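You operate a simulated robot arm through the tools that you are given. There is no shell and no other tool. Be economical: measure what you need, move in short steps, check, and stop when the job is done.

Carry out the task below with a simulated robot arm. There is one attempt and no reset: what you move stays moved.

TASK
Shim the green bearing level with the size that the gap read-out shows.
Fine: slacken the blue foot knob first, tighten it after; the other shims stay in their blocks. The line is locked off; leave it so.

It is judged by the outcome, as a careful person would: the job done as asked, and still so three seconds after it is handed in. It fails if anything else is knocked over, pushed out of place, dropped, spilled or broken.

THE ROBOT
A 7-joint arm with a two-finger parallel gripper, fixed in place. Base frame: the origin is at the foot of the arm, x ahead of it, y to its left, z up. Lengths are in cm, angles in rad, forces in N, time in s.
With the tool pointing down near the work surface it reaches from about 30 to 70 cm from the base axis. Its first joint turns from -1.152 to 1.152 rad. Payload 1.57 kg.
Tool frame: the origin (TCP) lies between the finger pads and is the grasp point; the fingertips stand 3 cm ahead of it; z points along the fingers, y is the line along which they close. The gripper opens to 11 cm. The fingers are 2.4 cm wide and 1.2 cm thick; the gripper's body (4.8 by 11.2 cm) begins 7.8 cm behind the TCP.
Orientation is that of the tool frame in the base frame, as a unit quaternion [x, y, z, w]. With the fingers straight down and closing along the base's y, the tool's x points along the base's -x, its y along +y and its z along -z.

THE INTERFACE
- The arm moves only by the tool step_arm. Its argument "targets" is a list of rows, each a list of 6 numbers: the shift along the tool's x, y, z in cm, then the turn, a rotation vector about the tool's x, y, z in rad. In form: [[x, y, z, ax, ay, az], ...]. A call has 1 to 10 rows; each row shifts and turns the commanded pose from where the row before left it, along the tool's axes as they then stand. "hand" is the closure, from 0 (fully open) to 1 (shut), set as the call begins (left out, the last holds). A row lasts 0.2 s, in which the tool goes at most 5 cm and 0.15 rad; a call with a longer step from one row to the next is refused whole, and so is a gripper value outside its range. A pose out of reach is approached as far as the arm can. The call stops where the force on the tool passes 40 N (or 10 N more than at its start, if that is more) or the arm is blocked; 0.2 s more then pass. The fingers move at their own pace (about 10.8 cm/s each) and stop on an object; they squeeze with about 43 N. The grip force told is the motor's: it shows also when the fingers shut on nothing. Time passes only in rows, and 0.2 s behind the last, so rows that do not move let the fingers close. It gives the time, the measured TCP pose, the force on the tool (base axes), the opening and the grip force at its end, in the units of the frame above (readings bear some noise).
- Cameras (640 x 400 px; columns grow to the right, rows downward): "scene" is fixed at [15.91, -40.46, 141.21]; the picture's right is [0.74, -0.67, 0.00], its down [-0.37, -0.41, -0.84] and it looks along [0.56, 0.62, -0.55] (base axes); focal length 247 px, centre (320, 200). "wrist" rides on the gripper at [-3.6, 0, -8] in the tool frame; the picture's right is [0.00, -1.00, 0.00], its down [0.97, 0.00, -0.24] and it looks along [0.24, 0.00, 0.97] (tool axes); focal length 218 px, centre (320, 200).
- capture(camera): a new picture of that camera. No time passes.
- probe_pixels(camera, pixels): for up to 12 pixels [column, row] of the newest picture of that camera ("zoom" is the newest enlarged one), the place [x, y, z] in the base frame of the surface seen there, good to about 0.2 cm, but the place of the scene camera against the robot may be out by one fixed shift of up to 1.8 cm in any direction. No time passes.
- zoom(camera, box): a new picture of the part [left, top, right, bottom] of that camera's present view, enlarged. No time passes.
- finish_job(): hands the job in; it is judged then, once.

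Work in short steps. Measure before you move; look again where a grasp or a placing could have gone wrong, and mend it. You have 80 turns and 54 pictures in all, those below and enlarged ones among them. Open the gripper and draw the arm clear of the work before you hand the job in, unless the task says otherwise; then end with one line.

The tools are called after "Emit:" by a JSON object that holds its "op" and its "data". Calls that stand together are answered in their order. step_arm: Moves the arm, as the interface text tells. Its arguments: {"type":"object","properties":{"targets":{"type":"array"},"hand":{"type":"number"}},"required":["targets"]} The other tools are called the same way: capture (camera) takes a picture; probe_pixels (camera, pixels) gives the place of the surface under pixels of a picture; zoom (camera, box) takes an enlarged picture of a part of a camera's view; finish_job () hands the job in.

At the start:

```text
time_s: 0.0
ee_pos: [28.85, -15.8, 123.08]
tool_rot: [0.001, 1.0, -0.001, 0.001]
ft_force: [0.0, 0.2, -0.1]
width: 11.0
finger_force: 0.0
```

scene: 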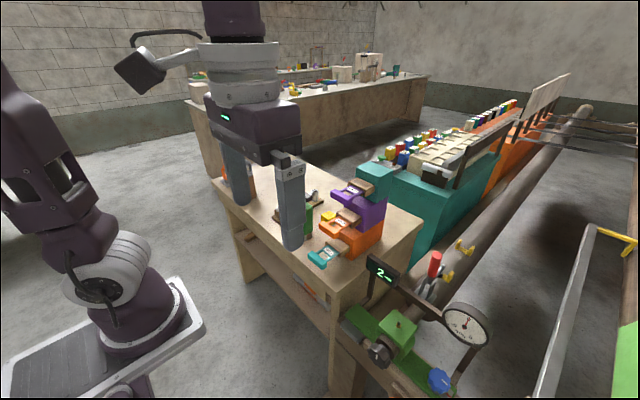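
wrist: 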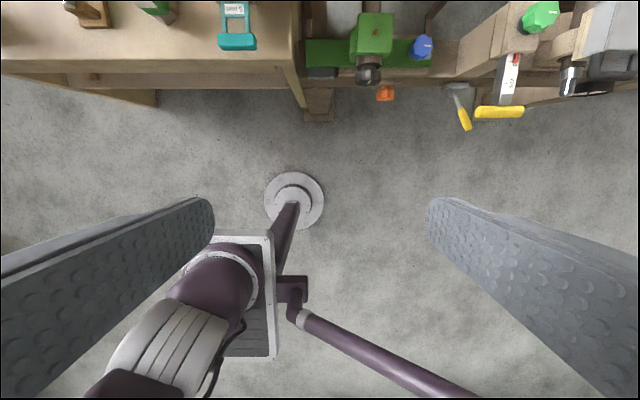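

I start by enlarging the work area: the read-out near (382,270), the shim blocks near (345,220), and the green bearing near (400,340).

Emit:
{"op": "zoom", "data": {"camera": "scene", "box": [320, 230, 510, 400]}}

Emit:
{"op": "zoom", "data": {"camera": "scene", "box": [260, 160, 420, 280]}}

Emit:
{"op": "zoom", "data": {"camera": "wrist", "box": [200, 0, 640, 140]}}

```text
2.35 times, centred on (415, 315) of scene
```

zoom: 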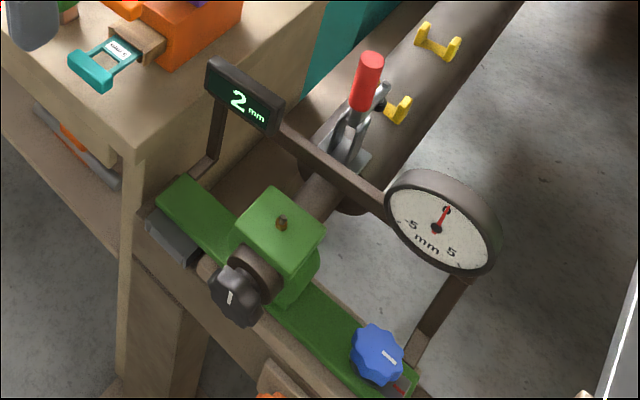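

```text
3.33 times, centred on (340, 220) of scene
```

zoom: 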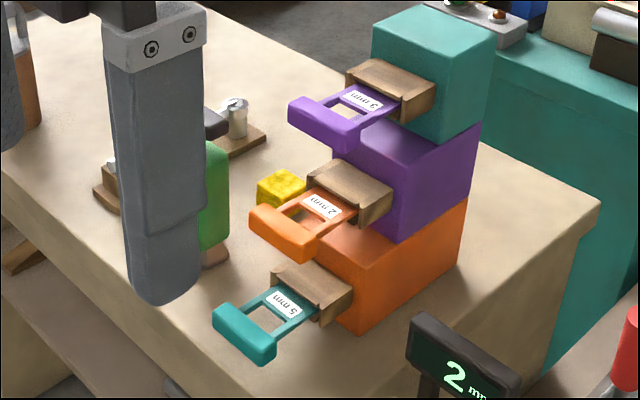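

```text
1.45 times, centred on (420, 70) of wrist
```

zoom: 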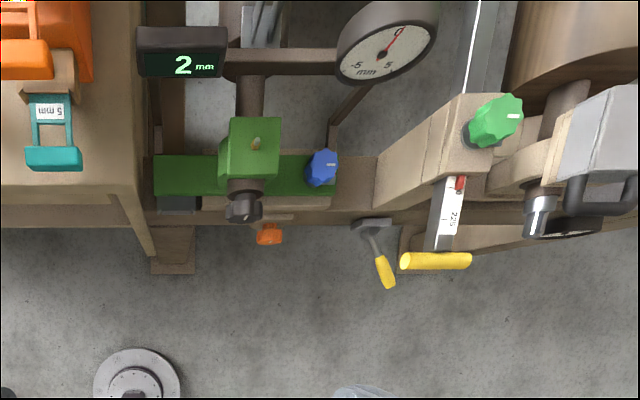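

The read-out shows 2 mm and the orange shim appears to be the 2 mm one. I probe the key spots in the wrist view and in the scene to measure their offset.

Emit:
{"op": "capture", "data": {"camera": "scene"}}

Emit:
{"op": "probe_pixels", "data": {"camera": "wrist", "pixels": [[375, 22], [422, 46], [330, 52], [322, 74], [237, 42], [385, 93], [367, 72], [405, 48], [420, 40], [310, 46]]}}

Emit:
{"op": "probe_pixels", "data": {"camera": "scene", "pixels": [[398, 323], [440, 378], [370, 313], [370, 303], [324, 259], [378, 355], [334, 231], [355, 245], [345, 217], [340, 193], [352, 330], [420, 365]]}}

```text
48 pictures are left
```

scene: 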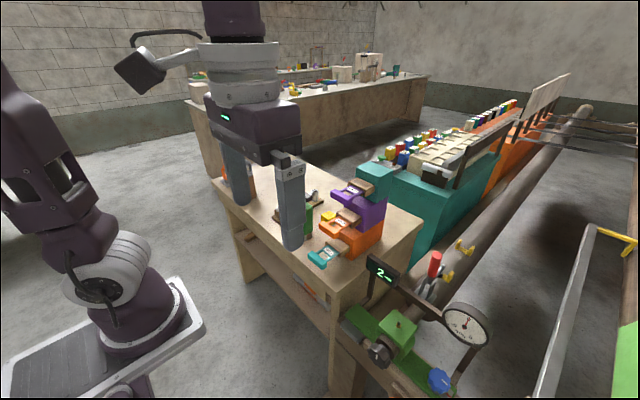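

```text
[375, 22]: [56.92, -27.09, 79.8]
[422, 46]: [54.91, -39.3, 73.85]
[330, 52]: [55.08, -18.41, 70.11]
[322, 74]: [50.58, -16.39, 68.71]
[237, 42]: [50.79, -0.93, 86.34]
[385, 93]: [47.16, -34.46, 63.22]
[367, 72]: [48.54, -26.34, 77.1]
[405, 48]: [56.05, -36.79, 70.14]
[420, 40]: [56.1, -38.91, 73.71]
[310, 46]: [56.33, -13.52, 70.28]
```

```text
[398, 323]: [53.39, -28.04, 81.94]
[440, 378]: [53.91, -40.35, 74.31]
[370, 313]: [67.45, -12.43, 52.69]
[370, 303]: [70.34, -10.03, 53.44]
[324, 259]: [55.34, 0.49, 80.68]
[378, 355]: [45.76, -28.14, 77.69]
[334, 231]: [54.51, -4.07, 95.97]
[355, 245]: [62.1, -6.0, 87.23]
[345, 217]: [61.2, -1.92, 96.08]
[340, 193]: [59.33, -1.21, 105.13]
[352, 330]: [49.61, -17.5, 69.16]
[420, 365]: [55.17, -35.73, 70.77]
```

The green foot lies along y from -12 to -40 at x≈55, z≈70, with the blue knob at about (55,-39,74). I go higher above it to look with the wrist camera.

Emit:
{"op": "step_arm", "data": {"targets": [[-3, -1.8, 1.5, 0, 0, 0], [-3, -1.8, 1.5, 0, 0, 0], [-3, -1.8, 1.5, 0, 0, 0], [-3, -1.8, 1.5, 0, 0, 0], [-3, -1.8, 1.5, 0, 0, 0], [-3, -1.8, 1.5, 0, 0, 0]]}}

Emit:
{"op": "capture", "data": {"camera": "wrist"}}

Emit:
{"op": "capture", "data": {"camera": "scene"}}

```text
time_s: 1.4
ee_pos: [47.22, -26.59, 114.13]
tool_rot: [0.0, 1.0, 0.0, 0.0]
ft_force: [0.8, 0.8, -0.5]
width: 11.01
finger_force: 0.1
```

```text
47 pictures are left
```

wrist: 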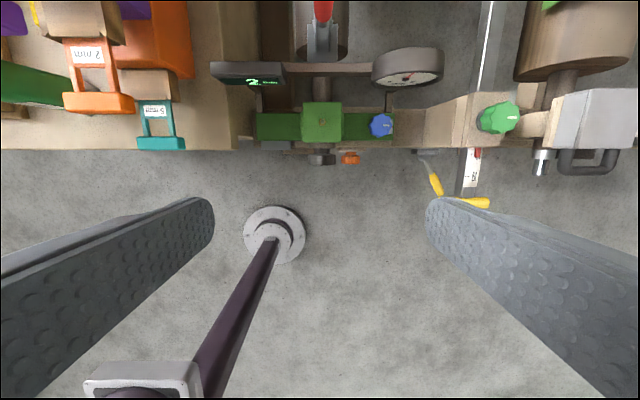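

```text
46 pictures are left
```

scene: 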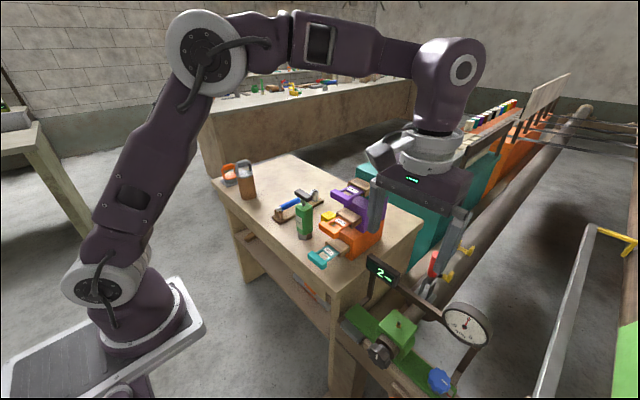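

Emit:
{"op": "zoom", "data": {"camera": "wrist", "box": [200, 40, 460, 200]}}

Emit:
{"op": "zoom", "data": {"camera": "wrist", "box": [0, 0, 240, 150]}}

Emit:
{"op": "zoom", "data": {"camera": "scene", "box": [330, 300, 470, 400]}}

```text
2.46 times, centred on (330, 120) of wrist
```

zoom: 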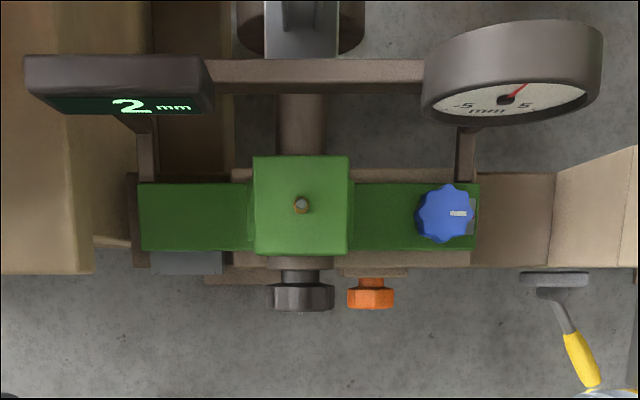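

```text
2.67 times, centred on (120, 75) of wrist
```

zoom: 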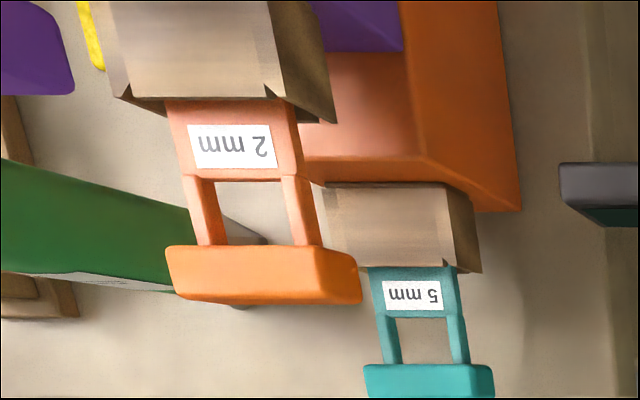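

```text
4.00 times, centred on (400, 350) of scene
```

zoom: 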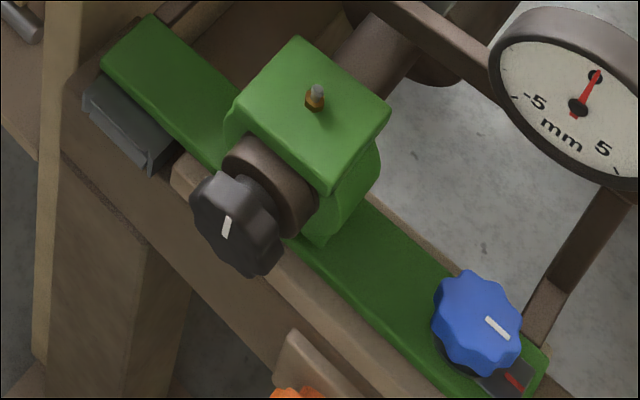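

Emit:
{"op": "probe_pixels", "data": {"camera": "wrist", "pixels": [[258, 124], [295, 124], [275, 145], [264, 145], [287, 145], [234, 148], [250, 124], [322, 159], [380, 124], [350, 157], [388, 127], [290, 140]]}}

Emit:
{"op": "probe_pixels", "data": {"camera": "wrist", "pixels": [[67, 103], [132, 103], [98, 103], [87, 55], [140, 142], [183, 142], [155, 110], [90, 20], [76, 80], [111, 80], [95, 80], [323, 145]]}}

Emit:
{"op": "zoom", "data": {"camera": "wrist", "box": [340, 90, 420, 150]}}

Emit:
{"op": "zoom", "data": {"camera": "scene", "box": [410, 350, 480, 400]}}

```text
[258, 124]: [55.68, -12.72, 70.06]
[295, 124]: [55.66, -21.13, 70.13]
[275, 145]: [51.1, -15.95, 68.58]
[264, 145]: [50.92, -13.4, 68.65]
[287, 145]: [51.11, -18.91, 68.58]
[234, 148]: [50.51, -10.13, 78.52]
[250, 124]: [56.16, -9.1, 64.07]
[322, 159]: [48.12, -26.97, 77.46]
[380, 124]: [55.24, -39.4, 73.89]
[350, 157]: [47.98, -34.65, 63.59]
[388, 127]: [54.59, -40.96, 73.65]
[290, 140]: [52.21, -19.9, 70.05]
```

```text
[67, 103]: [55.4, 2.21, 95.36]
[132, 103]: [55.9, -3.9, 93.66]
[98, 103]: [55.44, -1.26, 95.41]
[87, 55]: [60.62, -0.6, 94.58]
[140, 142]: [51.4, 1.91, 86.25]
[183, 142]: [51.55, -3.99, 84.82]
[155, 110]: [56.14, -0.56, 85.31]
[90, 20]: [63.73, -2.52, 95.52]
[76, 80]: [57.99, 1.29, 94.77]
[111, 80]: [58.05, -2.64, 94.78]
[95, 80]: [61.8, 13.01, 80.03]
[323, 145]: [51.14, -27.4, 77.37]
```

```text
6.67 times, centred on (380, 120) of wrist
```

zoom: 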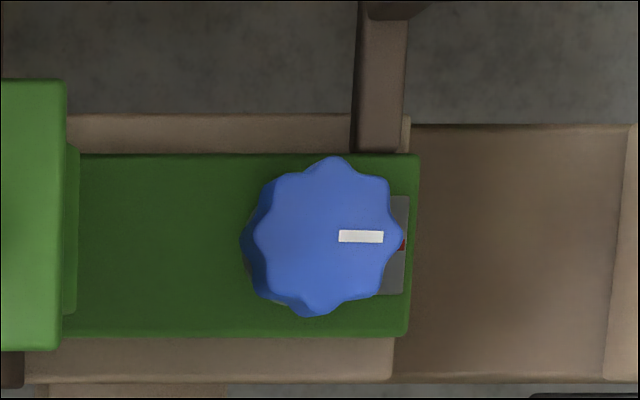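

```text
8.00 times, centred on (445, 375) of scene
```

zoom: 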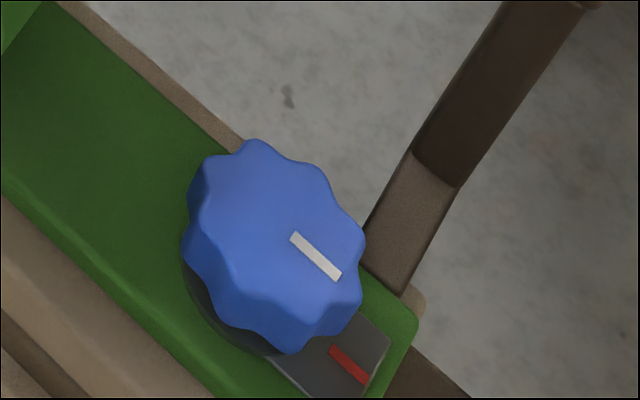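

Emit:
{"op": "probe_pixels", "data": {"camera": "wrist", "pixels": [[407, 55], [385, 82], [407, 83], [432, 80], [247, 68], [330, 67], [388, 105], [388, 98], [323, 107], [304, 124], [343, 124], [322, 122]]}}

Emit:
{"op": "zoom", "data": {"camera": "scene", "box": [400, 280, 520, 400]}}

```text
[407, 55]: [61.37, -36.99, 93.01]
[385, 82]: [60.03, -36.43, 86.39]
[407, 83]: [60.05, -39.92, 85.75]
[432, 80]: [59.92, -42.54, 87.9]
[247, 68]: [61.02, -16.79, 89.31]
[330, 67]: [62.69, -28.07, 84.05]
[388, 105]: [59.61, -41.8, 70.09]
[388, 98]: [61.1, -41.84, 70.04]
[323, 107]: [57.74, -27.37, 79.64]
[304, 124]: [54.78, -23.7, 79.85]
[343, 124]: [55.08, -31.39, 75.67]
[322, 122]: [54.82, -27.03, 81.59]
```

```text
3.33 times, centred on (460, 340) of scene
```

zoom: 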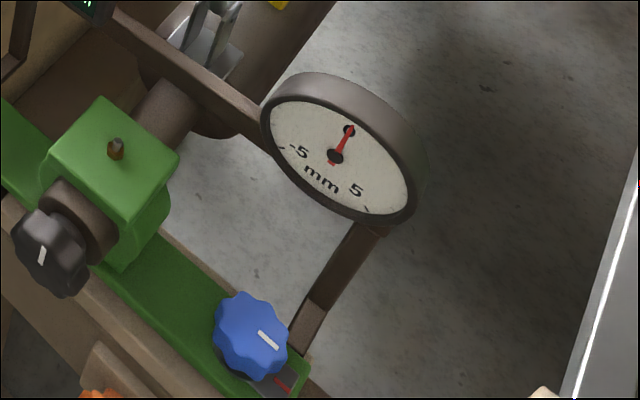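

Emit:
{"op": "zoom", "data": {"camera": "scene", "box": [340, 30, 500, 290]}}

```text
1.54 times, centred on (420, 160) of scene
```

zoom: 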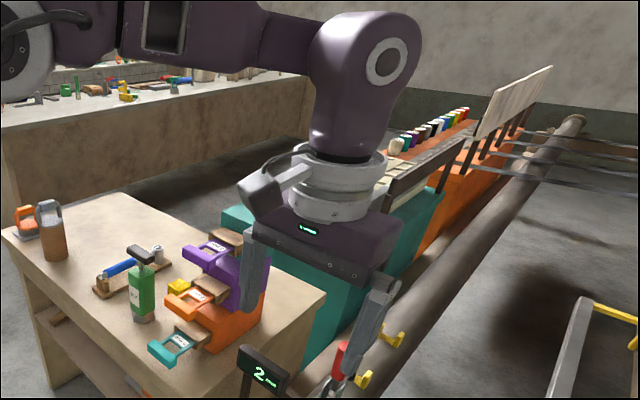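

The red mark beside the blue knob seems to be its "tight" alignment. The dial (x≈60, z 85–93) is close, so I tilt the hand back about 0.25 rad, narrow the fingers and go above the knob for a closer look.

Emit:
{"op": "probe_pixels", "data": {"camera": "wrist", "pixels": [[420, 125], [440, 125], [460, 120], [497, 118], [470, 150], [405, 130]]}}

Emit:
{"op": "step_arm", "data": {"targets": [[0, -3, 0, 0, -0.125, 0], [0, -3, 0, 0, -0.125, 0], [-2, -3, 3, 0, 0, 0], [-2, -3.5, 3, 0, 0, 0], [0, 0, 4, 0, 0, 0]], "hand": 0.3}}

Emit:
{"op": "capture", "data": {"camera": "wrist"}}

```text
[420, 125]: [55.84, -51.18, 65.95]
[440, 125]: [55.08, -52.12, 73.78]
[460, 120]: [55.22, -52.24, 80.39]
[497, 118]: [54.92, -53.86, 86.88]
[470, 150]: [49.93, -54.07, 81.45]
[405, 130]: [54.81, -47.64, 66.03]
```

```text
refused: row 4 steps farther than a row can; nothing moved
```

```text
38 pictures are left
```

wrist: 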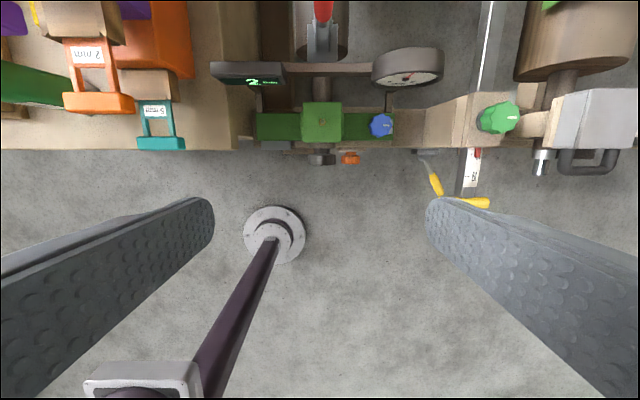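

Row 4 was too long, so I split the move into smaller rows.

Emit:
{"op": "step_arm", "data": {"targets": [[0, -3, 0, 0, -0.125, 0], [0, -3, 0, 0, -0.125, 0], [-2, -3, 2, 0, 0, 0], [-2, -3, 2, 0, 0, 0], [0, -1, 4, 0, 0, 0], [0.5, 0, 4, 0, 0, 0], [0.5, 0, 4, 0, 0, 0]], "hand": 0.3}}

Emit:
{"op": "capture", "data": {"camera": "wrist"}}

```text
time_s: 3.0
ee_pos: [53.76, -39.69, 99.38]
tool_rot: [0.0, 0.992, 0.0, 0.125]
ft_force: [-0.6, 1.2, 0.4]
width: 7.7
finger_force: 0.0
```

```text
37 pictures are left
```

wrist: 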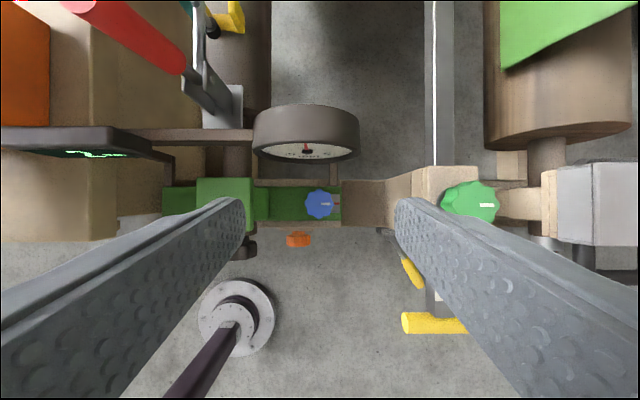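

Emit:
{"op": "zoom", "data": {"camera": "wrist", "box": [270, 140, 370, 240]}}

Emit:
{"op": "probe_pixels", "data": {"camera": "wrist", "pixels": [[319, 204], [308, 204], [331, 204], [319, 193], [319, 216], [306, 110], [306, 155], [290, 222]]}}

```text
4.00 times, centred on (320, 190) of wrist
```

zoom: 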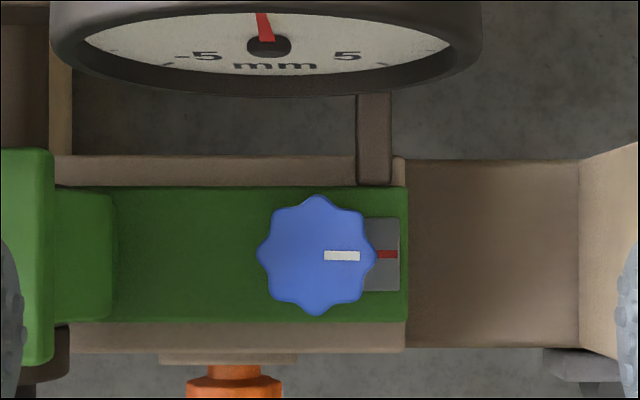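

```text
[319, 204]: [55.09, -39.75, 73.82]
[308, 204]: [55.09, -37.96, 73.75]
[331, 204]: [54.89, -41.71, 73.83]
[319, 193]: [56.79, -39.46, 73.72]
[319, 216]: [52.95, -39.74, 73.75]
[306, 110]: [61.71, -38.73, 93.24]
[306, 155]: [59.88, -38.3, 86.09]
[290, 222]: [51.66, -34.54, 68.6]
```

Knob centre is about (54.95,-39.75), top z 73.8, about 4.2 cm wide. I yaw the hand by -0.6 rad and come down over it, stopping short of the knob.

Emit:
{"op": "step_arm", "data": {"targets": [[0, 0, 0, 0.037, 0, 0.145], [0, 0, 0, 0.037, 0, 0.145], [0, 0, 0, 0.037, 0, 0.145], [0, 0, 0, 0.037, 0, 0.145], [0.94, 0.1, 4.08, 0, 0, 0], [0.94, 0.1, 4.08, 0, 0, 0], [0.94, 0.1, 4.08, 0, 0, 0], [0.94, 0.1, 4.08, 0, 0, 0], [0.47, 0.1, 2.04, 0, 0, 0]]}}

Emit:
{"op": "capture", "data": {"camera": "wrist"}}

Emit:
{"op": "capture", "data": {"camera": "scene"}}

```text
time_s: 5.0
ee_pos: [54.57, -39.41, 80.58]
tool_rot: [0.293, 0.948, -0.037, 0.12]
ft_force: [0.0, 0.2, 0.5]
width: 7.7
finger_force: 0.0
```

```text
35 pictures are left
```

wrist: 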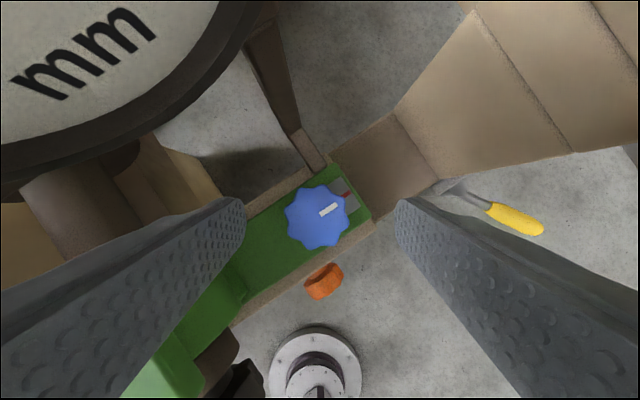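

```text
34 pictures are left
```

scene: 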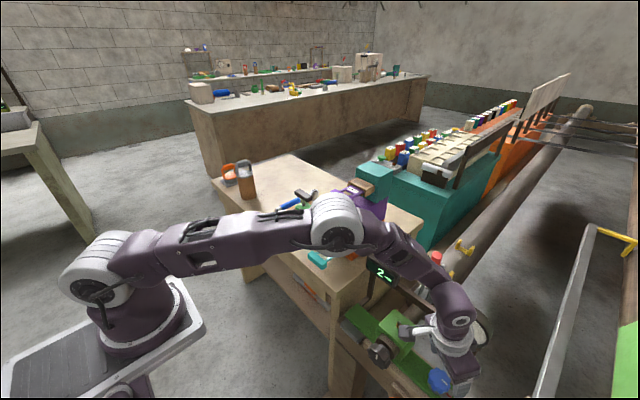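

The hand fits past the dial. I check the elbow's clearance from the shim stack before going lower.

Emit:
{"op": "zoom", "data": {"camera": "scene", "box": [270, 160, 510, 400]}}

Emit:
{"op": "probe_pixels", "data": {"camera": "scene", "pixels": [[335, 222], [365, 205], [345, 250], [410, 265], [385, 200], [360, 185], [455, 345], [482, 330]]}}

```text
1.67 times, centred on (390, 280) of scene
```

zoom: 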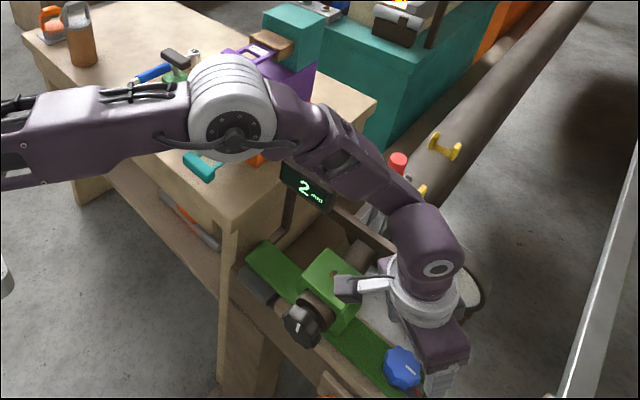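

```text
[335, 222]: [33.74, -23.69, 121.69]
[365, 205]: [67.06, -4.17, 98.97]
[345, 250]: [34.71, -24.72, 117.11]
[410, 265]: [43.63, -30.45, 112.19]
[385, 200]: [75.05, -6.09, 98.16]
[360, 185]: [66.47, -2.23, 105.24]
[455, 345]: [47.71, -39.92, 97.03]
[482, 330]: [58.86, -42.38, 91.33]
```

Clear. I lower onto the knob, then close.

Emit:
{"op": "step_arm", "data": {"targets": [[0.5, -0.02, 2.05, 0, 0, 0], [0.5, -0.02, 2.05, 0, 0, 0], [0.5, -0.02, 2.05, 0, 0, 0]]}}

Emit:
{"op": "capture", "data": {"camera": "wrist"}}

```text
time_s: 5.8
ee_pos: [54.44, -39.52, 74.38]
tool_rot: [0.293, 0.948, -0.035, 0.12]
ft_force: [-0.2, 0.4, -0.8]
width: 7.71
finger_force: 0.1
```

```text
32 pictures are left
```

wrist: 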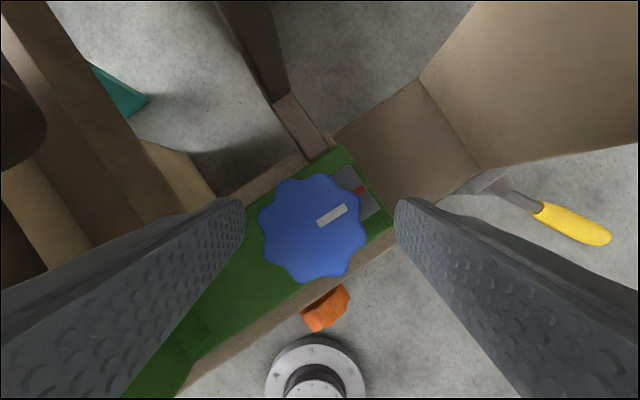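

Knob is centred between the fingers; I close on it.

Emit:
{"op": "step_arm", "data": {"targets": [[0, 0, 0, 0, 0, 0], [0, 0, 0, 0, 0, 0], [0, 0, 0, 0, 0, 0]], "hand": 1}}

```text
time_s: 6.6
ee_pos: [54.72, -39.26, 74.2]
tool_rot: [0.292, 0.948, -0.034, 0.12]
ft_force: [17.1, 22.2, -2.0]
width: 4.55
finger_force: 45.1
```

Gripped at 4.55 cm, but with a side load of about 28 N along the tool's +y, so I ease the commanded pose that way.

Emit:
{"op": "step_arm", "data": {"targets": [[0, 0.2, 0, 0, 0, 0], [0, 0.15, 0, 0, 0, 0]]}}

```text
time_s: 7.2
ee_pos: [54.56, -39.25, 74.27]
tool_rot: [0.293, 0.948, -0.037, 0.12]
ft_force: [21.2, -0.4, -21.4]
width: 4.56
finger_force: 44.5
```

Emit:
{"op": "step_arm", "data": {"targets": [[0, -0.06, 0, -0.037, 0, -0.145], [0, -0.06, 0, -0.037, 0, -0.145]]}}

Emit:
{"op": "capture", "data": {"camera": "wrist"}}

```text
time_s: 7.8
ee_pos: [54.65, -39.41, 74.35]
tool_rot: [0.147, 0.981, -0.018, 0.125]
ft_force: [16.1, -4.3, -8.2]
width: 4.5
finger_force: 44.5
```

```text
31 pictures are left
```

wrist: 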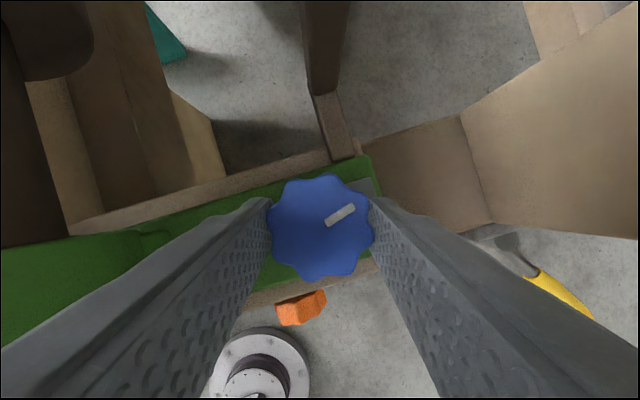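

The mark turned with the hand relative to the foot, so the knob is turning counter-clockwise. I continue.

Emit:
{"op": "step_arm", "data": {"targets": [[0, -0.06, 0, -0.037, 0, -0.145], [0, -0.06, 0, -0.037, 0, -0.145], [0, -0.06, 0, -0.037, 0, -0.145], [0, -0.06, 0, -0.037, 0, -0.145]]}}

Emit:
{"op": "capture", "data": {"camera": "wrist"}}

```text
time_s: 8.8
ee_pos: [54.55, -39.56, 74.3]
tool_rot: [-0.149, 0.981, 0.017, 0.125]
ft_force: [6.8, -6.9, 13.1]
width: 4.54
finger_force: 44.7
```

```text
30 pictures are left
```

wrist: 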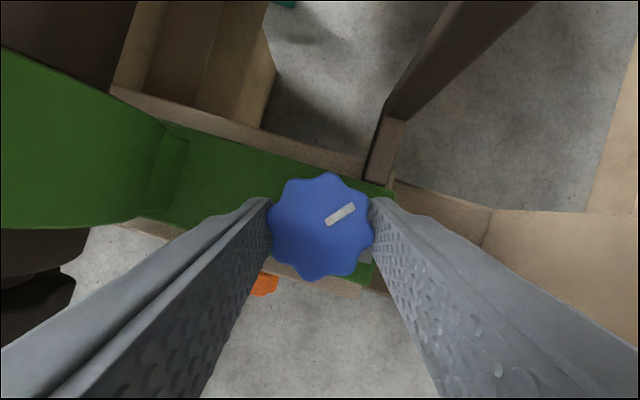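

Emit:
{"op": "step_arm", "data": {"targets": [[0, -0.06, 0, -0.037, 0, -0.145], [0, -0.06, 0, -0.037, 0, -0.145], [0, -0.06, 0, -0.037, 0, -0.145]]}}

Emit:
{"op": "capture", "data": {"camera": "wrist"}}

Emit:
{"op": "zoom", "data": {"camera": "scene", "box": [330, 240, 510, 400]}}

```text
time_s: 9.3
ee_pos: [54.36, -39.79, 74.09]
tool_rot: [-0.236, 0.965, 0.023, 0.114]
ft_force: [4.0, -5.0, -1.9]
width: 4.58
finger_force: 44.9
out of reach, approached as far as the arm can: row 2
stopped in row 2: the force on the tool passed its limit (the readings are from after the stop); the commanded pose is now the measured one
```

```text
29 pictures are left
```

wrist: 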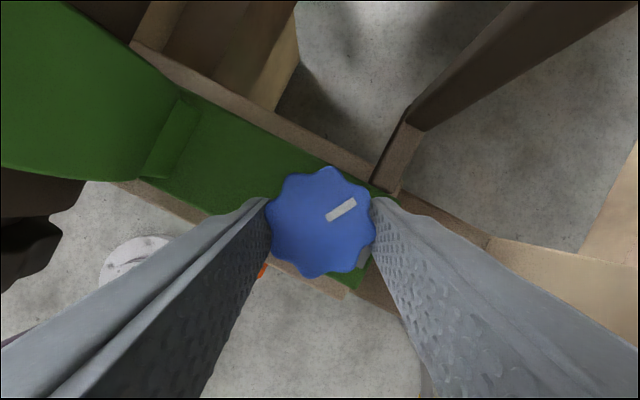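

```text
2.50 times, centred on (420, 320) of scene
```

zoom: 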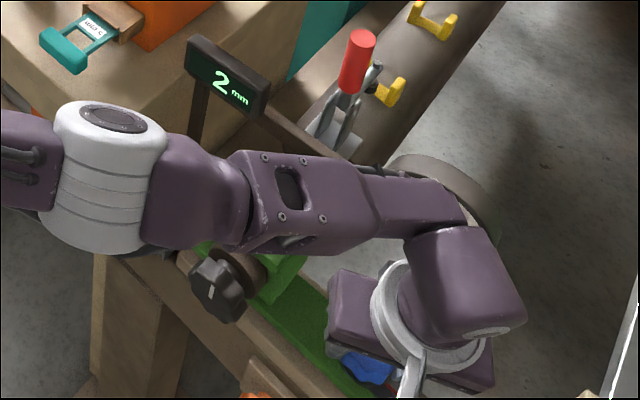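

The arm reached its own joint limit at a yaw of about +0.48; the knob has turned about 1.05 rad. I release, rise a little and look.

Emit:
{"op": "step_arm", "data": {"targets": [[0, 0, 0, 0, 0, 0], [0, 0, 0, 0, 0, 0], [-0.9, 0, -3.6, 0, 0, 0], [-0.9, 0, -3.6, 0.037, 0, 0.145]], "hand": 0.3}}

Emit:
{"op": "capture", "data": {"camera": "wrist"}}

```text
time_s: 10.3
ee_pos: [54.47, -39.61, 81.7]
tool_rot: [-0.164, 0.98, 0.014, 0.116]
ft_force: [0.2, 0.5, 0.5]
width: 7.68
finger_force: 0.1
```

```text
27 pictures are left
```

wrist: 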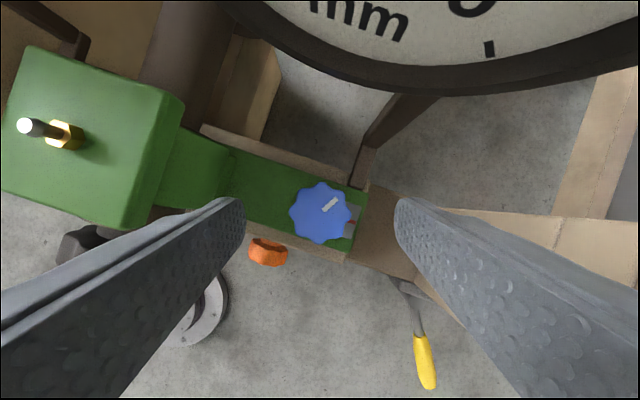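

The white mark is about 1.03 rad from the red one. For a clearly slack knob I take a second grip: yaw back to about -0.72 and go down again.

Emit:
{"op": "step_arm", "data": {"targets": [[0, 0, 0, 0.037, 0, 0.145], [0, 0, 0, 0.037, 0, 0.145], [0, 0, 0, 0.037, 0, 0.145], [0, 0, 0, 0.037, 0, 0.145], [0, 0, 0, 0.037, 0, 0.145], [0, 0, 0, 0.037, 0, 0.145], [0, 0, 0, 0.037, 0, 0.145], [0.94, 0.2, 3.58, 0, 0, 0], [0.94, 0.2, 3.58, 0, 0, 0]]}}

```text
time_s: 12.3
ee_pos: [54.56, -39.41, 74.01]
tool_rot: [0.348, 0.929, -0.053, 0.114]
ft_force: [0.5, -0.3, 0.2]
width: 7.72
finger_force: 0.1
```

Emit:
{"op": "step_arm", "data": {"targets": [[0.0, 0.2, -0.25, 0, 0, 0]]}}

Emit:
{"op": "step_arm", "data": {"targets": [[0, 0, 0, 0, 0, 0], [0, 0, 0, 0, 0, 0]], "hand": 1}}

Emit:
{"op": "step_arm", "data": {"targets": [[0, -0.06, 0, -0.036, 0, -0.145], [0, -0.06, 0, -0.036, 0, -0.145], [0, -0.06, 0, -0.036, 0, -0.145], [0, -0.06, 0, -0.036, 0, -0.145], [0, -0.06, 0, -0.036, 0, -0.145], [0, -0.06, 0, -0.036, 0, -0.145], [0, -0.06, 0, -0.036, 0, -0.145]]}}

Emit:
{"op": "capture", "data": {"camera": "wrist"}}

```text
time_s: 12.7
ee_pos: [54.75, -39.28, 74.31]
tool_rot: [0.347, 0.929, -0.054, 0.115]
ft_force: [0.8, 0.0, -0.4]
width: 7.71
finger_force: 0.0
```

```text
time_s: 13.3
ee_pos: [54.81, -39.18, 74.23]
tool_rot: [0.348, 0.929, -0.054, 0.114]
ft_force: [1.0, -0.8, -1.1]
width: 4.48
finger_force: 44.9
```

```text
time_s: 14.9
ee_pos: [54.65, -39.66, 74.35]
tool_rot: [-0.165, 0.979, 0.011, 0.117]
ft_force: [17.8, 3.3, -8.3]
width: 4.47
finger_force: 44.9
```

```text
26 pictures are left
```

wrist: 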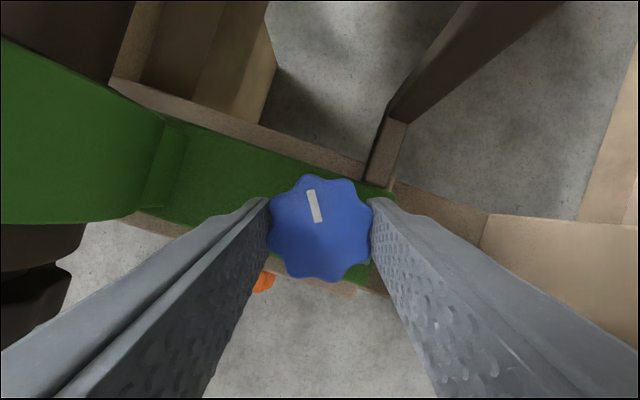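

The mark is now about 2.05 rad from tight, so the knob is slack. I release, rise clear and unwind the yaw.

Emit:
{"op": "step_arm", "data": {"targets": [[0, 0, 0, 0, 0, 0], [0, 0, 0, 0, 0, 0], [-0.9, 0, -3.8, 0, 0, 0], [-1.1, 0, -4.4, 0.037, 0, 0.145], [-1.1, 0, -4.4, 0.037, 0, 0.145], [-1.1, 0, -4.4, 0.008, 0, 0.03], [0, 2, -4, 0, 0, 0], [2, 4, 0, 0, 0, 0], [2, 4, 0, 0, 0, 0]], "hand": 0.3}}

Emit:
{"op": "zoom", "data": {"camera": "scene", "box": [330, 300, 470, 400]}}

```text
time_s: 16.9
ee_pos: [49.6, -28.96, 94.6]
tool_rot: [-0.001, 0.993, -0.012, 0.119]
ft_force: [-0.5, -0.6, -0.1]
width: 7.68
finger_force: 0.0
```

```text
4.00 times, centred on (400, 350) of scene
```

zoom: 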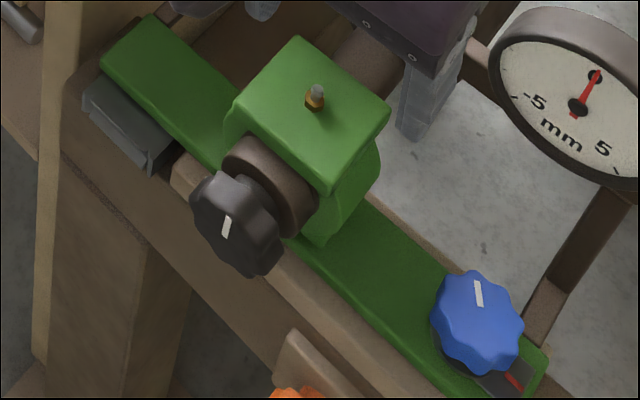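

Knob mark at (478,293) in the zoom is well away from the red mark. Now I back off and tilt forward to look into the grey pocket under the foot's left end, around (51,-16,68).

Emit:
{"op": "step_arm", "data": {"targets": [[2.9, 3.25, -0.7, 0, 0, 0], [2.9, 3.25, -0.7, 0, 0, 0], [2.9, 3.25, -0.7, 0, 0, 0], [2.9, 3.25, -0.7, 0, 0, 0], [0, 0, 0, 0, -0.15, 0], [0, 0, 0, 0, -0.15, 0], [0, 0, 0, 0, -0.15, 0], [0, 0, 0, 0, -0.15, 0], [2.8, 0, 2.5, 0, -0.05, 0], [2.8, 0, 2.5, 0, 0, 0]]}}

Emit:
{"op": "zoom", "data": {"camera": "wrist", "box": [200, 100, 440, 250]}}

Emit:
{"op": "capture", "data": {"camera": "wrist"}}

```text
time_s: 19.1
ee_pos: [45.57, -18.93, 86.02]
tool_rot: [-0.004, 0.902, -0.011, 0.431]
ft_force: [0.3, -0.2, -0.9]
width: 7.69
finger_force: 0.1
out of reach, approached as far as the arm can: row 6, 7, 8
```

```text
2.67 times, centred on (320, 175) of wrist
```

zoom: 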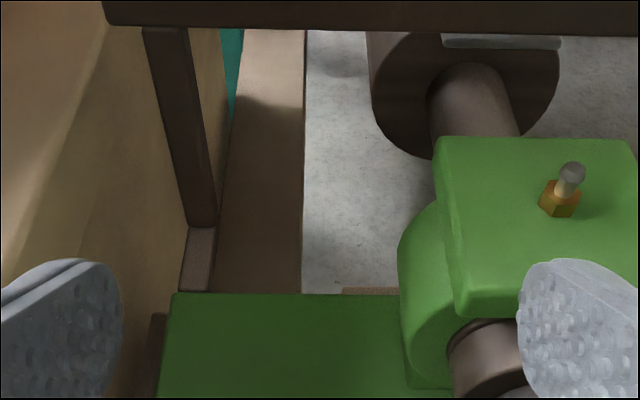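

```text
23 pictures are left
```

wrist: 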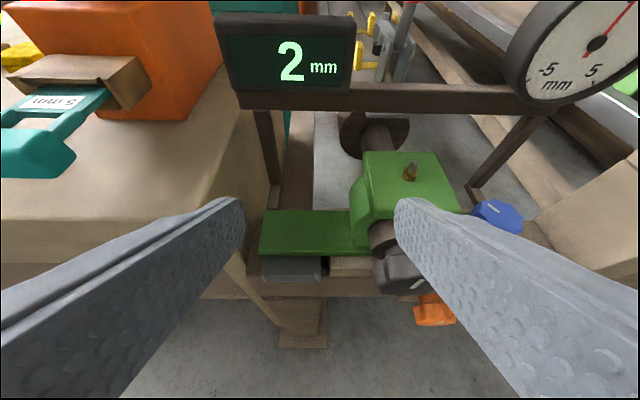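

Emit:
{"op": "zoom", "data": {"camera": "wrist", "box": [240, 200, 360, 290]}}

Emit:
{"op": "probe_pixels", "data": {"camera": "wrist", "pixels": [[264, 247], [346, 249], [263, 262], [300, 262], [325, 262], [266, 275], [300, 275], [320, 275], [350, 265], [340, 285], [300, 290], [300, 230]]}}

```text
4.44 times, centred on (300, 245) of wrist
```

zoom: 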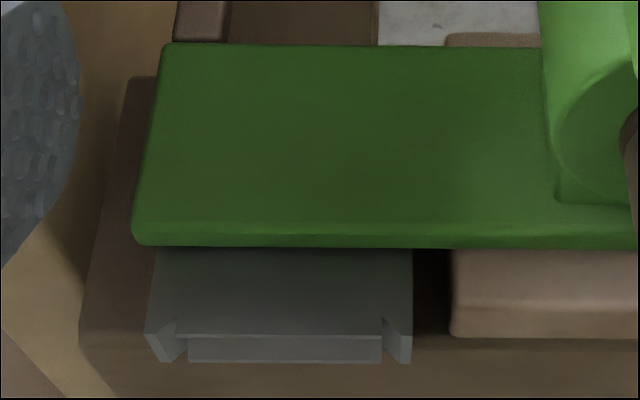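

```text
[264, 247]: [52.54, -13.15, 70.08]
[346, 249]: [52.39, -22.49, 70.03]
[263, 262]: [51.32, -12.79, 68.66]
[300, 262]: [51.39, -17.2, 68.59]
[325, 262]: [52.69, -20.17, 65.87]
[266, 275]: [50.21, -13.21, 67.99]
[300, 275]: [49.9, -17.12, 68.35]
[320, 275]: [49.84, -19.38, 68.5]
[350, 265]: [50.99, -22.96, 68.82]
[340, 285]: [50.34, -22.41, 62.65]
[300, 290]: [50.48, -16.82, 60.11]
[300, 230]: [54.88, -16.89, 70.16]
```

I go lower in front of the pocket for a flatter close look at its mouth.

Emit:
{"op": "step_arm", "data": {"targets": [[3.6, 0.75, 1.9, 0, 0, 0], [3.6, 0.75, 1.9, 0, 0, 0], [3.6, 0.75, 1.9, 0, 0, 0], [3.0, 0.75, 2.0, 0, 0, 0]]}}

Emit:
{"op": "capture", "data": {"camera": "wrist"}}

```text
time_s: 20.1
ee_pos: [42.64, -16.25, 70.48]
tool_rot: [-0.004, 0.903, -0.011, 0.429]
ft_force: [-0.3, 0.3, -0.4]
width: 7.72
finger_force: 0.1
```

```text
21 pictures are left
```

wrist: 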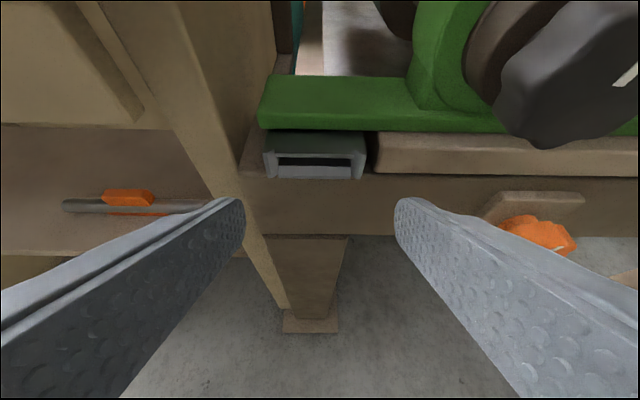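

Reachable, and the pocket is a sleeve with its mouth facing the robot. I zoom in on it and measure it.

Emit:
{"op": "zoom", "data": {"camera": "wrist", "box": [255, 115, 385, 195]}}

Emit:
{"op": "probe_pixels", "data": {"camera": "wrist", "pixels": [[268, 152], [363, 152], [315, 152], [315, 161], [280, 161], [350, 162], [315, 171], [315, 142], [268, 172], [361, 174], [245, 160], [233, 130]]}}

```text
4.92 times, centred on (320, 155) of wrist
```

zoom: 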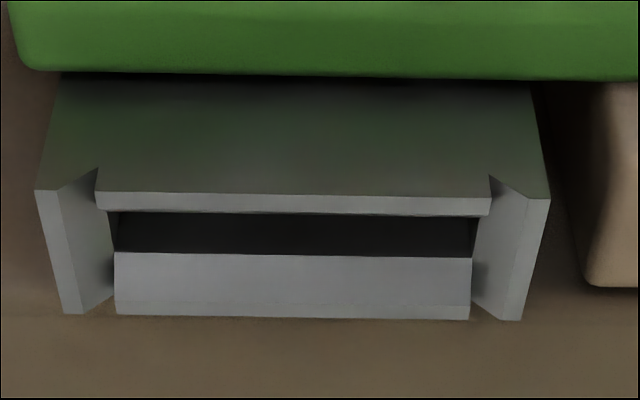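

```text
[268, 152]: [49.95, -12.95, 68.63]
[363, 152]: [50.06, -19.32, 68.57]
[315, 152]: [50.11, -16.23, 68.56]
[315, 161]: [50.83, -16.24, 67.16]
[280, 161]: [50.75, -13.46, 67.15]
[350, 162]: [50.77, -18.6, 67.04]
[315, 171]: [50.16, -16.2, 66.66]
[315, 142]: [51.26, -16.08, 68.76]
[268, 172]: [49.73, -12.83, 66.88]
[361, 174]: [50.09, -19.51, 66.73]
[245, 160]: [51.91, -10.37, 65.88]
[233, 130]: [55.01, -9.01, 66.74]
```

The sleeve mouth is at x≈50.3, its slot spans y -13.7..-18.6, floor z≈67.1 and ceiling z≈68.2. Now I rise and go in front of the orange 2 mm shim at y≈-0.65, z≈95.

Emit:
{"op": "step_arm", "data": {"targets": [[-3.4, 0, -2.7, 0, 0, 0], [-3.4, 0, -2.7, 0, 0, 0], [-3.4, 0, -2.7, 0, 0, 0], [-3.4, 0, -2.7, 0, 0, 0], [-3.4, 0, -2.7, 0, 0, 0], [-3.4, 0, -2.7, 0, 0, 0], [-1.7, 0, -1.35, 0, 0, 0], [0, 4.9, 0, 0, 0, 0], [0, 4.9, 0, 0, 0, 0], [0, 4.9, 0, 0, 0, 0]]}}

Emit:
{"op": "capture", "data": {"camera": "wrist"}}

```text
time_s: 22.3
ee_pos: [49.19, -5.49, 96.77]
tool_rot: [-0.004, 0.904, -0.013, 0.428]
ft_force: [-0.1, 0.2, -0.1]
width: 7.7
finger_force: 0.0
out of reach, approached as far as the arm can: row 3, 4, 5, 6, 7, 8, 9, 10
```

```text
19 pictures are left
```

wrist: 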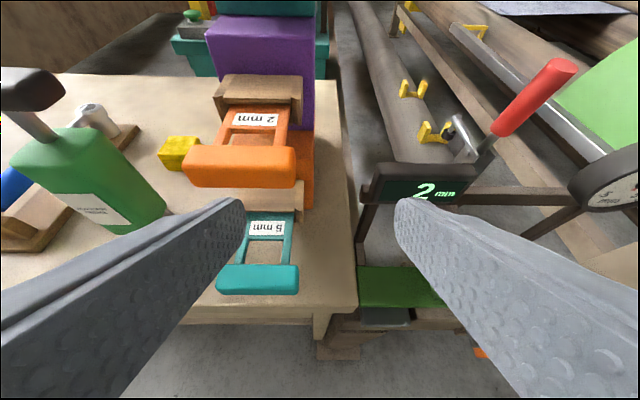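

The arm can't come back that far at this tilt up here, so I'll use a tilt of about 0.5. First I measure the orange shim, whose handle is at about (240,165).

Emit:
{"op": "zoom", "data": {"camera": "wrist", "box": [160, 60, 340, 200]}}

Emit:
{"op": "probe_pixels", "data": {"camera": "wrist", "pixels": [[190, 155], [293, 155], [240, 153], [240, 148], [240, 170], [240, 183], [255, 121], [226, 138], [282, 138], [258, 100], [258, 85], [220, 108]]}}

```text
2.86 times, centred on (250, 130) of wrist
```

zoom: 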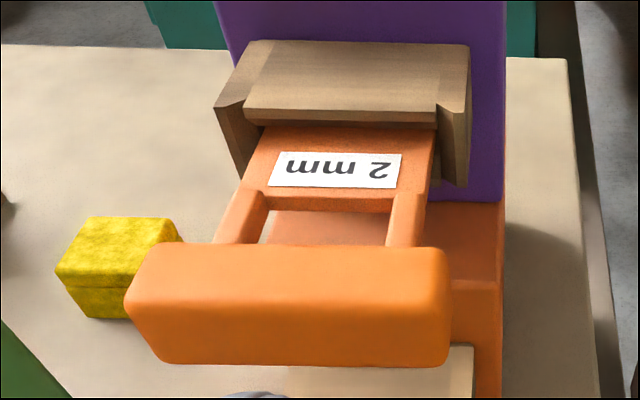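

```text
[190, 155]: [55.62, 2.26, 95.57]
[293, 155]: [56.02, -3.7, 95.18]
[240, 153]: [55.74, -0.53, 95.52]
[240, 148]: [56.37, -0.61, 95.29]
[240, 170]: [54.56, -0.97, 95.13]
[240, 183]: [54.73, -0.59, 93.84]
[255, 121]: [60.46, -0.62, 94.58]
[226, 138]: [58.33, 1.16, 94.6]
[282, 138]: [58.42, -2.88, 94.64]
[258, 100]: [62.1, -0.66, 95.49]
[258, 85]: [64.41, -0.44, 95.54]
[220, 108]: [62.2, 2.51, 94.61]
```

Handle centre is about (55.45,-0.65,94.5), 6.3 cm wide; its sleeve matches the grey one, offset by (-12.0,-15.5,-26.9). I reduce the tilt to 0.5 and see where the arm settles.

Emit:
{"op": "step_arm", "data": {"targets": [[0, 0, 0, 0, 0.13, 0], [0, 0, 0, 0, 0.13, 0], [0, 0, 0, 0, 0.13, 0], [0, 0, 0, 0, 0, 0]]}}

```text
time_s: 23.3
ee_pos: [49.31, -5.52, 96.84]
tool_rot: [-0.002, 0.969, -0.012, 0.247]
ft_force: [0.1, 0.2, 0.3]
width: 7.7
finger_force: 0.0
```

Emit:
{"op": "probe_pixels", "data": {"camera": "wrist", "pixels": [[130, 150], [100, 140], [160, 205], [110, 200], [40, 110], [178, 145], [190, 160], [30, 85]]}}

Emit:
{"op": "step_arm", "data": {"targets": [[0, 2.4, -1.5, -0.022, 0, 0.01], [0, 2.45, -1.5, 0, 0, 0]], "hand": 0.22}}

```text
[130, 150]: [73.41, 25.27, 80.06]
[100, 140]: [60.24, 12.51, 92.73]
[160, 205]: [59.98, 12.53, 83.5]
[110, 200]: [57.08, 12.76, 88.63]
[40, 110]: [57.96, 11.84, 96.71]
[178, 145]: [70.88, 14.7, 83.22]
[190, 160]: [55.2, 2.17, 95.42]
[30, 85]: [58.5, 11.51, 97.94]
```

```text
time_s: 23.9
ee_pos: [47.97, -0.59, 99.48]
tool_rot: [0.0, 0.969, 0.001, 0.247]
ft_force: [0.5, 0.9, -0.2]
width: 8.57
finger_force: 0.1
```

Emit:
{"op": "step_arm", "data": {"targets": [[-4.18, -0.06, 0, 0, 0, 0], [0, 0, 2.65, 0, 0, 0], [0, 0, 2.65, 0, 0, 0], [0, 0, 2.65, 0, 0, 0], [0, 0, 0, 0, 0, 0]]}}

Emit:
{"op": "capture", "data": {"camera": "wrist"}}

Emit:
{"op": "zoom", "data": {"camera": "scene", "box": [260, 130, 420, 290]}}

```text
time_s: 25.1
ee_pos: [55.25, -0.52, 94.25]
tool_rot: [0.0, 0.969, 0.0, 0.245]
ft_force: [-0.2, -0.4, -0.4]
width: 8.58
finger_force: 0.1
```

```text
17 pictures are left
```

wrist: 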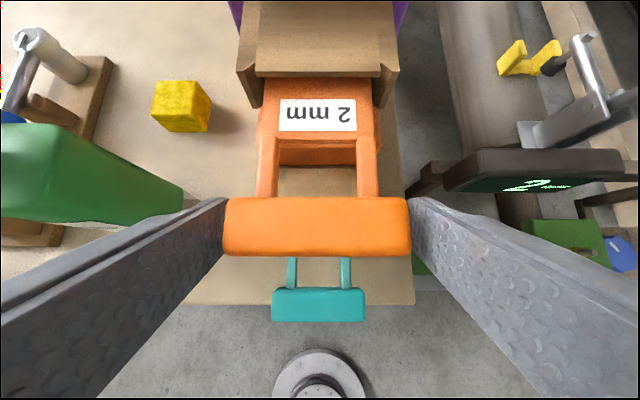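

```text
2.50 times, centred on (340, 210) of scene
```

zoom: 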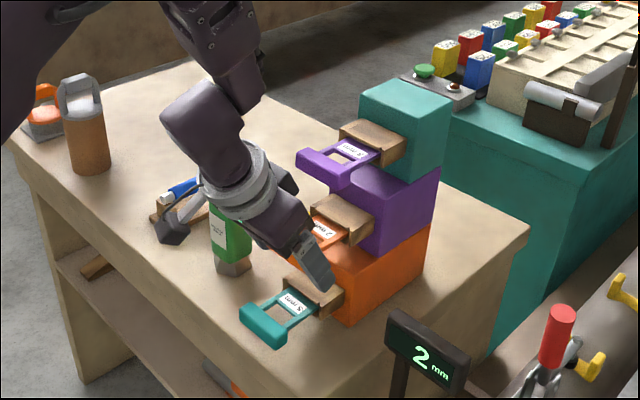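

Handle spans columns 226–410, centred between the fingers, so I close.

Emit:
{"op": "step_arm", "data": {"targets": [[0, 0, 0, 0, 0, 0], [0, 0, 0, 0, 0, 0], [0, 0, 0, 0, 0, 0]], "hand": 1}}

```text
time_s: 25.9
ee_pos: [55.07, -0.6, 94.3]
tool_rot: [-0.001, 0.969, 0.001, 0.246]
ft_force: [-0.1, 7.8, -2.6]
width: 6.69
finger_force: 43.0
```

Gripped at 6.69 cm. I draw it straight out along -x.

Emit:
{"op": "step_arm", "data": {"targets": [[0.88, 0.05, -0.48, 0, 0, 0], [0.88, 0, -0.48, 0, 0, 0], [1.3, 0, -0.72, 0, 0, 0]]}}

Emit:
{"op": "capture", "data": {"camera": "wrist"}}

```text
time_s: 26.7
ee_pos: [51.73, -0.66, 94.45]
tool_rot: [0.0, 0.969, 0.001, 0.246]
ft_force: [0.2, 0.3, -0.7]
width: 6.7
finger_force: 43.2
```

```text
15 pictures are left
```

wrist: 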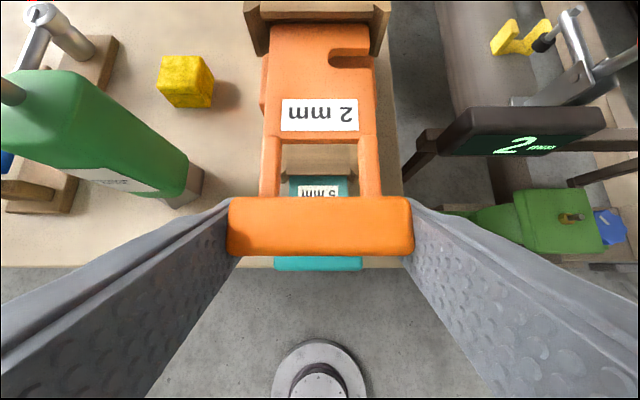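

Emit:
{"op": "step_arm", "data": {"targets": [[1.32, 0, -0.7, 0, 0, 0], [1.32, 0, -0.7, 0, 0, 0], [1.32, 0, -0.7, 0, 0, 0], [1.32, 0, -0.7, 0, 0, 0]]}}

Emit:
{"op": "capture", "data": {"camera": "wrist"}}

```text
time_s: 27.7
ee_pos: [45.72, -0.63, 94.38]
tool_rot: [0.001, 0.969, 0.001, 0.247]
ft_force: [0.5, 0.4, 0.0]
width: 6.73
finger_force: 43.1
```

```text
14 pictures are left
```

wrist: 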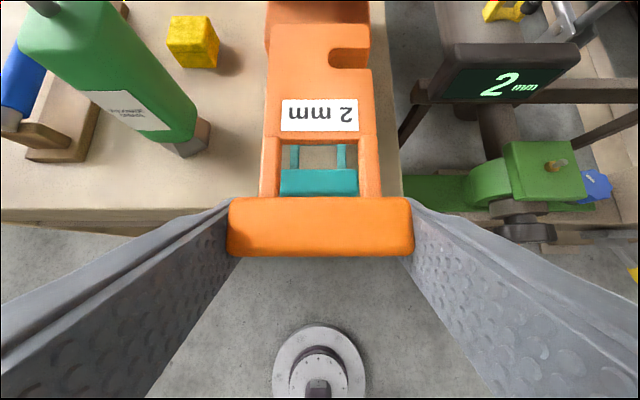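

The shim is fully out of its block. I measure its far edge and its attitude in the grip.

Emit:
{"op": "probe_pixels", "data": {"camera": "wrist", "pixels": [[320, 28], [290, 28], [350, 28], [320, 60], [320, 90], [285, 90], [365, 90], [320, 203], [320, 230], [268, 155], [372, 155], [320, 250]]}}

```text
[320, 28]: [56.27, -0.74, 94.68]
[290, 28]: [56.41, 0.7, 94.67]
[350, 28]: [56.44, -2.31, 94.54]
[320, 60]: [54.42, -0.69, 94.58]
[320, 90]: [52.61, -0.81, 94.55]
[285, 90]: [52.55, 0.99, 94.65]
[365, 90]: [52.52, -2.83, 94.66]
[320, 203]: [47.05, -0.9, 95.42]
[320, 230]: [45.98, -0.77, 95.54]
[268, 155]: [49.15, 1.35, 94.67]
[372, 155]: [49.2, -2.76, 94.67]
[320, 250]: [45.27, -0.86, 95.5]
```

The shim is level: its tip is 10.8 cm ahead of the TCP and its top at 94.6. For the grey sleeve I need TCP y≈-16.1 and z≈67.45, entering from x≈36.7. I back off first.

Emit:
{"op": "step_arm", "data": {"targets": [[1.58, 0, -0.85, 0, 0, 0], [1.58, 0, -0.85, 0, 0, 0], [1.58, 0, -0.85, 0, 0, 0], [1.58, 0, -0.85, 0, 0, 0], [1.58, 0, -0.85, 0, 0, 0]]}}

```text
time_s: 28.9
ee_pos: [42.24, -0.79, 94.46]
tool_rot: [0.0, 0.97, 0.0, 0.245]
ft_force: [0.2, -0.2, 0.2]
width: 6.68
finger_force: 42.9
out of reach, approached as far as the arm can: row 3, 4, 5
```

Arm limit at x≈42 here; the radius grows once I go sideways, so I move to y≈-16.1 first and then back further.

Emit:
{"op": "step_arm", "data": {"targets": [[0, -3.83, 0, 0, 0, 0], [0, -3.83, 0, 0, 0, 0], [0, -3.83, 0, 0, 0, 0], [0, -3.82, 0, 0, 0, 0], [1.58, 0, -0.85, 0, 0, 0], [1.23, 0, -0.67, 0, 0, 0], [1.23, 0, -0.67, 0, 0, 0]]}}

```text
time_s: 30.5
ee_pos: [38.27, -16.22, 94.27]
tool_rot: [0.0, 0.97, 0.0, 0.245]
ft_force: [0.3, -0.3, 0.5]
width: 6.68
finger_force: 43.4
out of reach, approached as far as the arm can: row 7
```

Emit:
{"op": "step_arm", "data": {"targets": [[1.91, 0, 3.51, 0, 0, 0], [1.91, 0, 3.51, 0, 0, 0], [1.91, 0, 3.51, 0, 0, 0], [1.91, 0, 3.51, 0, 0, 0], [1.91, 0, 3.51, 0, 0, 0], [0.88, 0, -0.48, 0, 0, 0]]}}

```text
time_s: 31.9
ee_pos: [37.56, -16.11, 74.13]
tool_rot: [0.001, 0.969, 0.0, 0.246]
ft_force: [-0.1, 0.1, -0.2]
width: 6.7
finger_force: 43.3
```

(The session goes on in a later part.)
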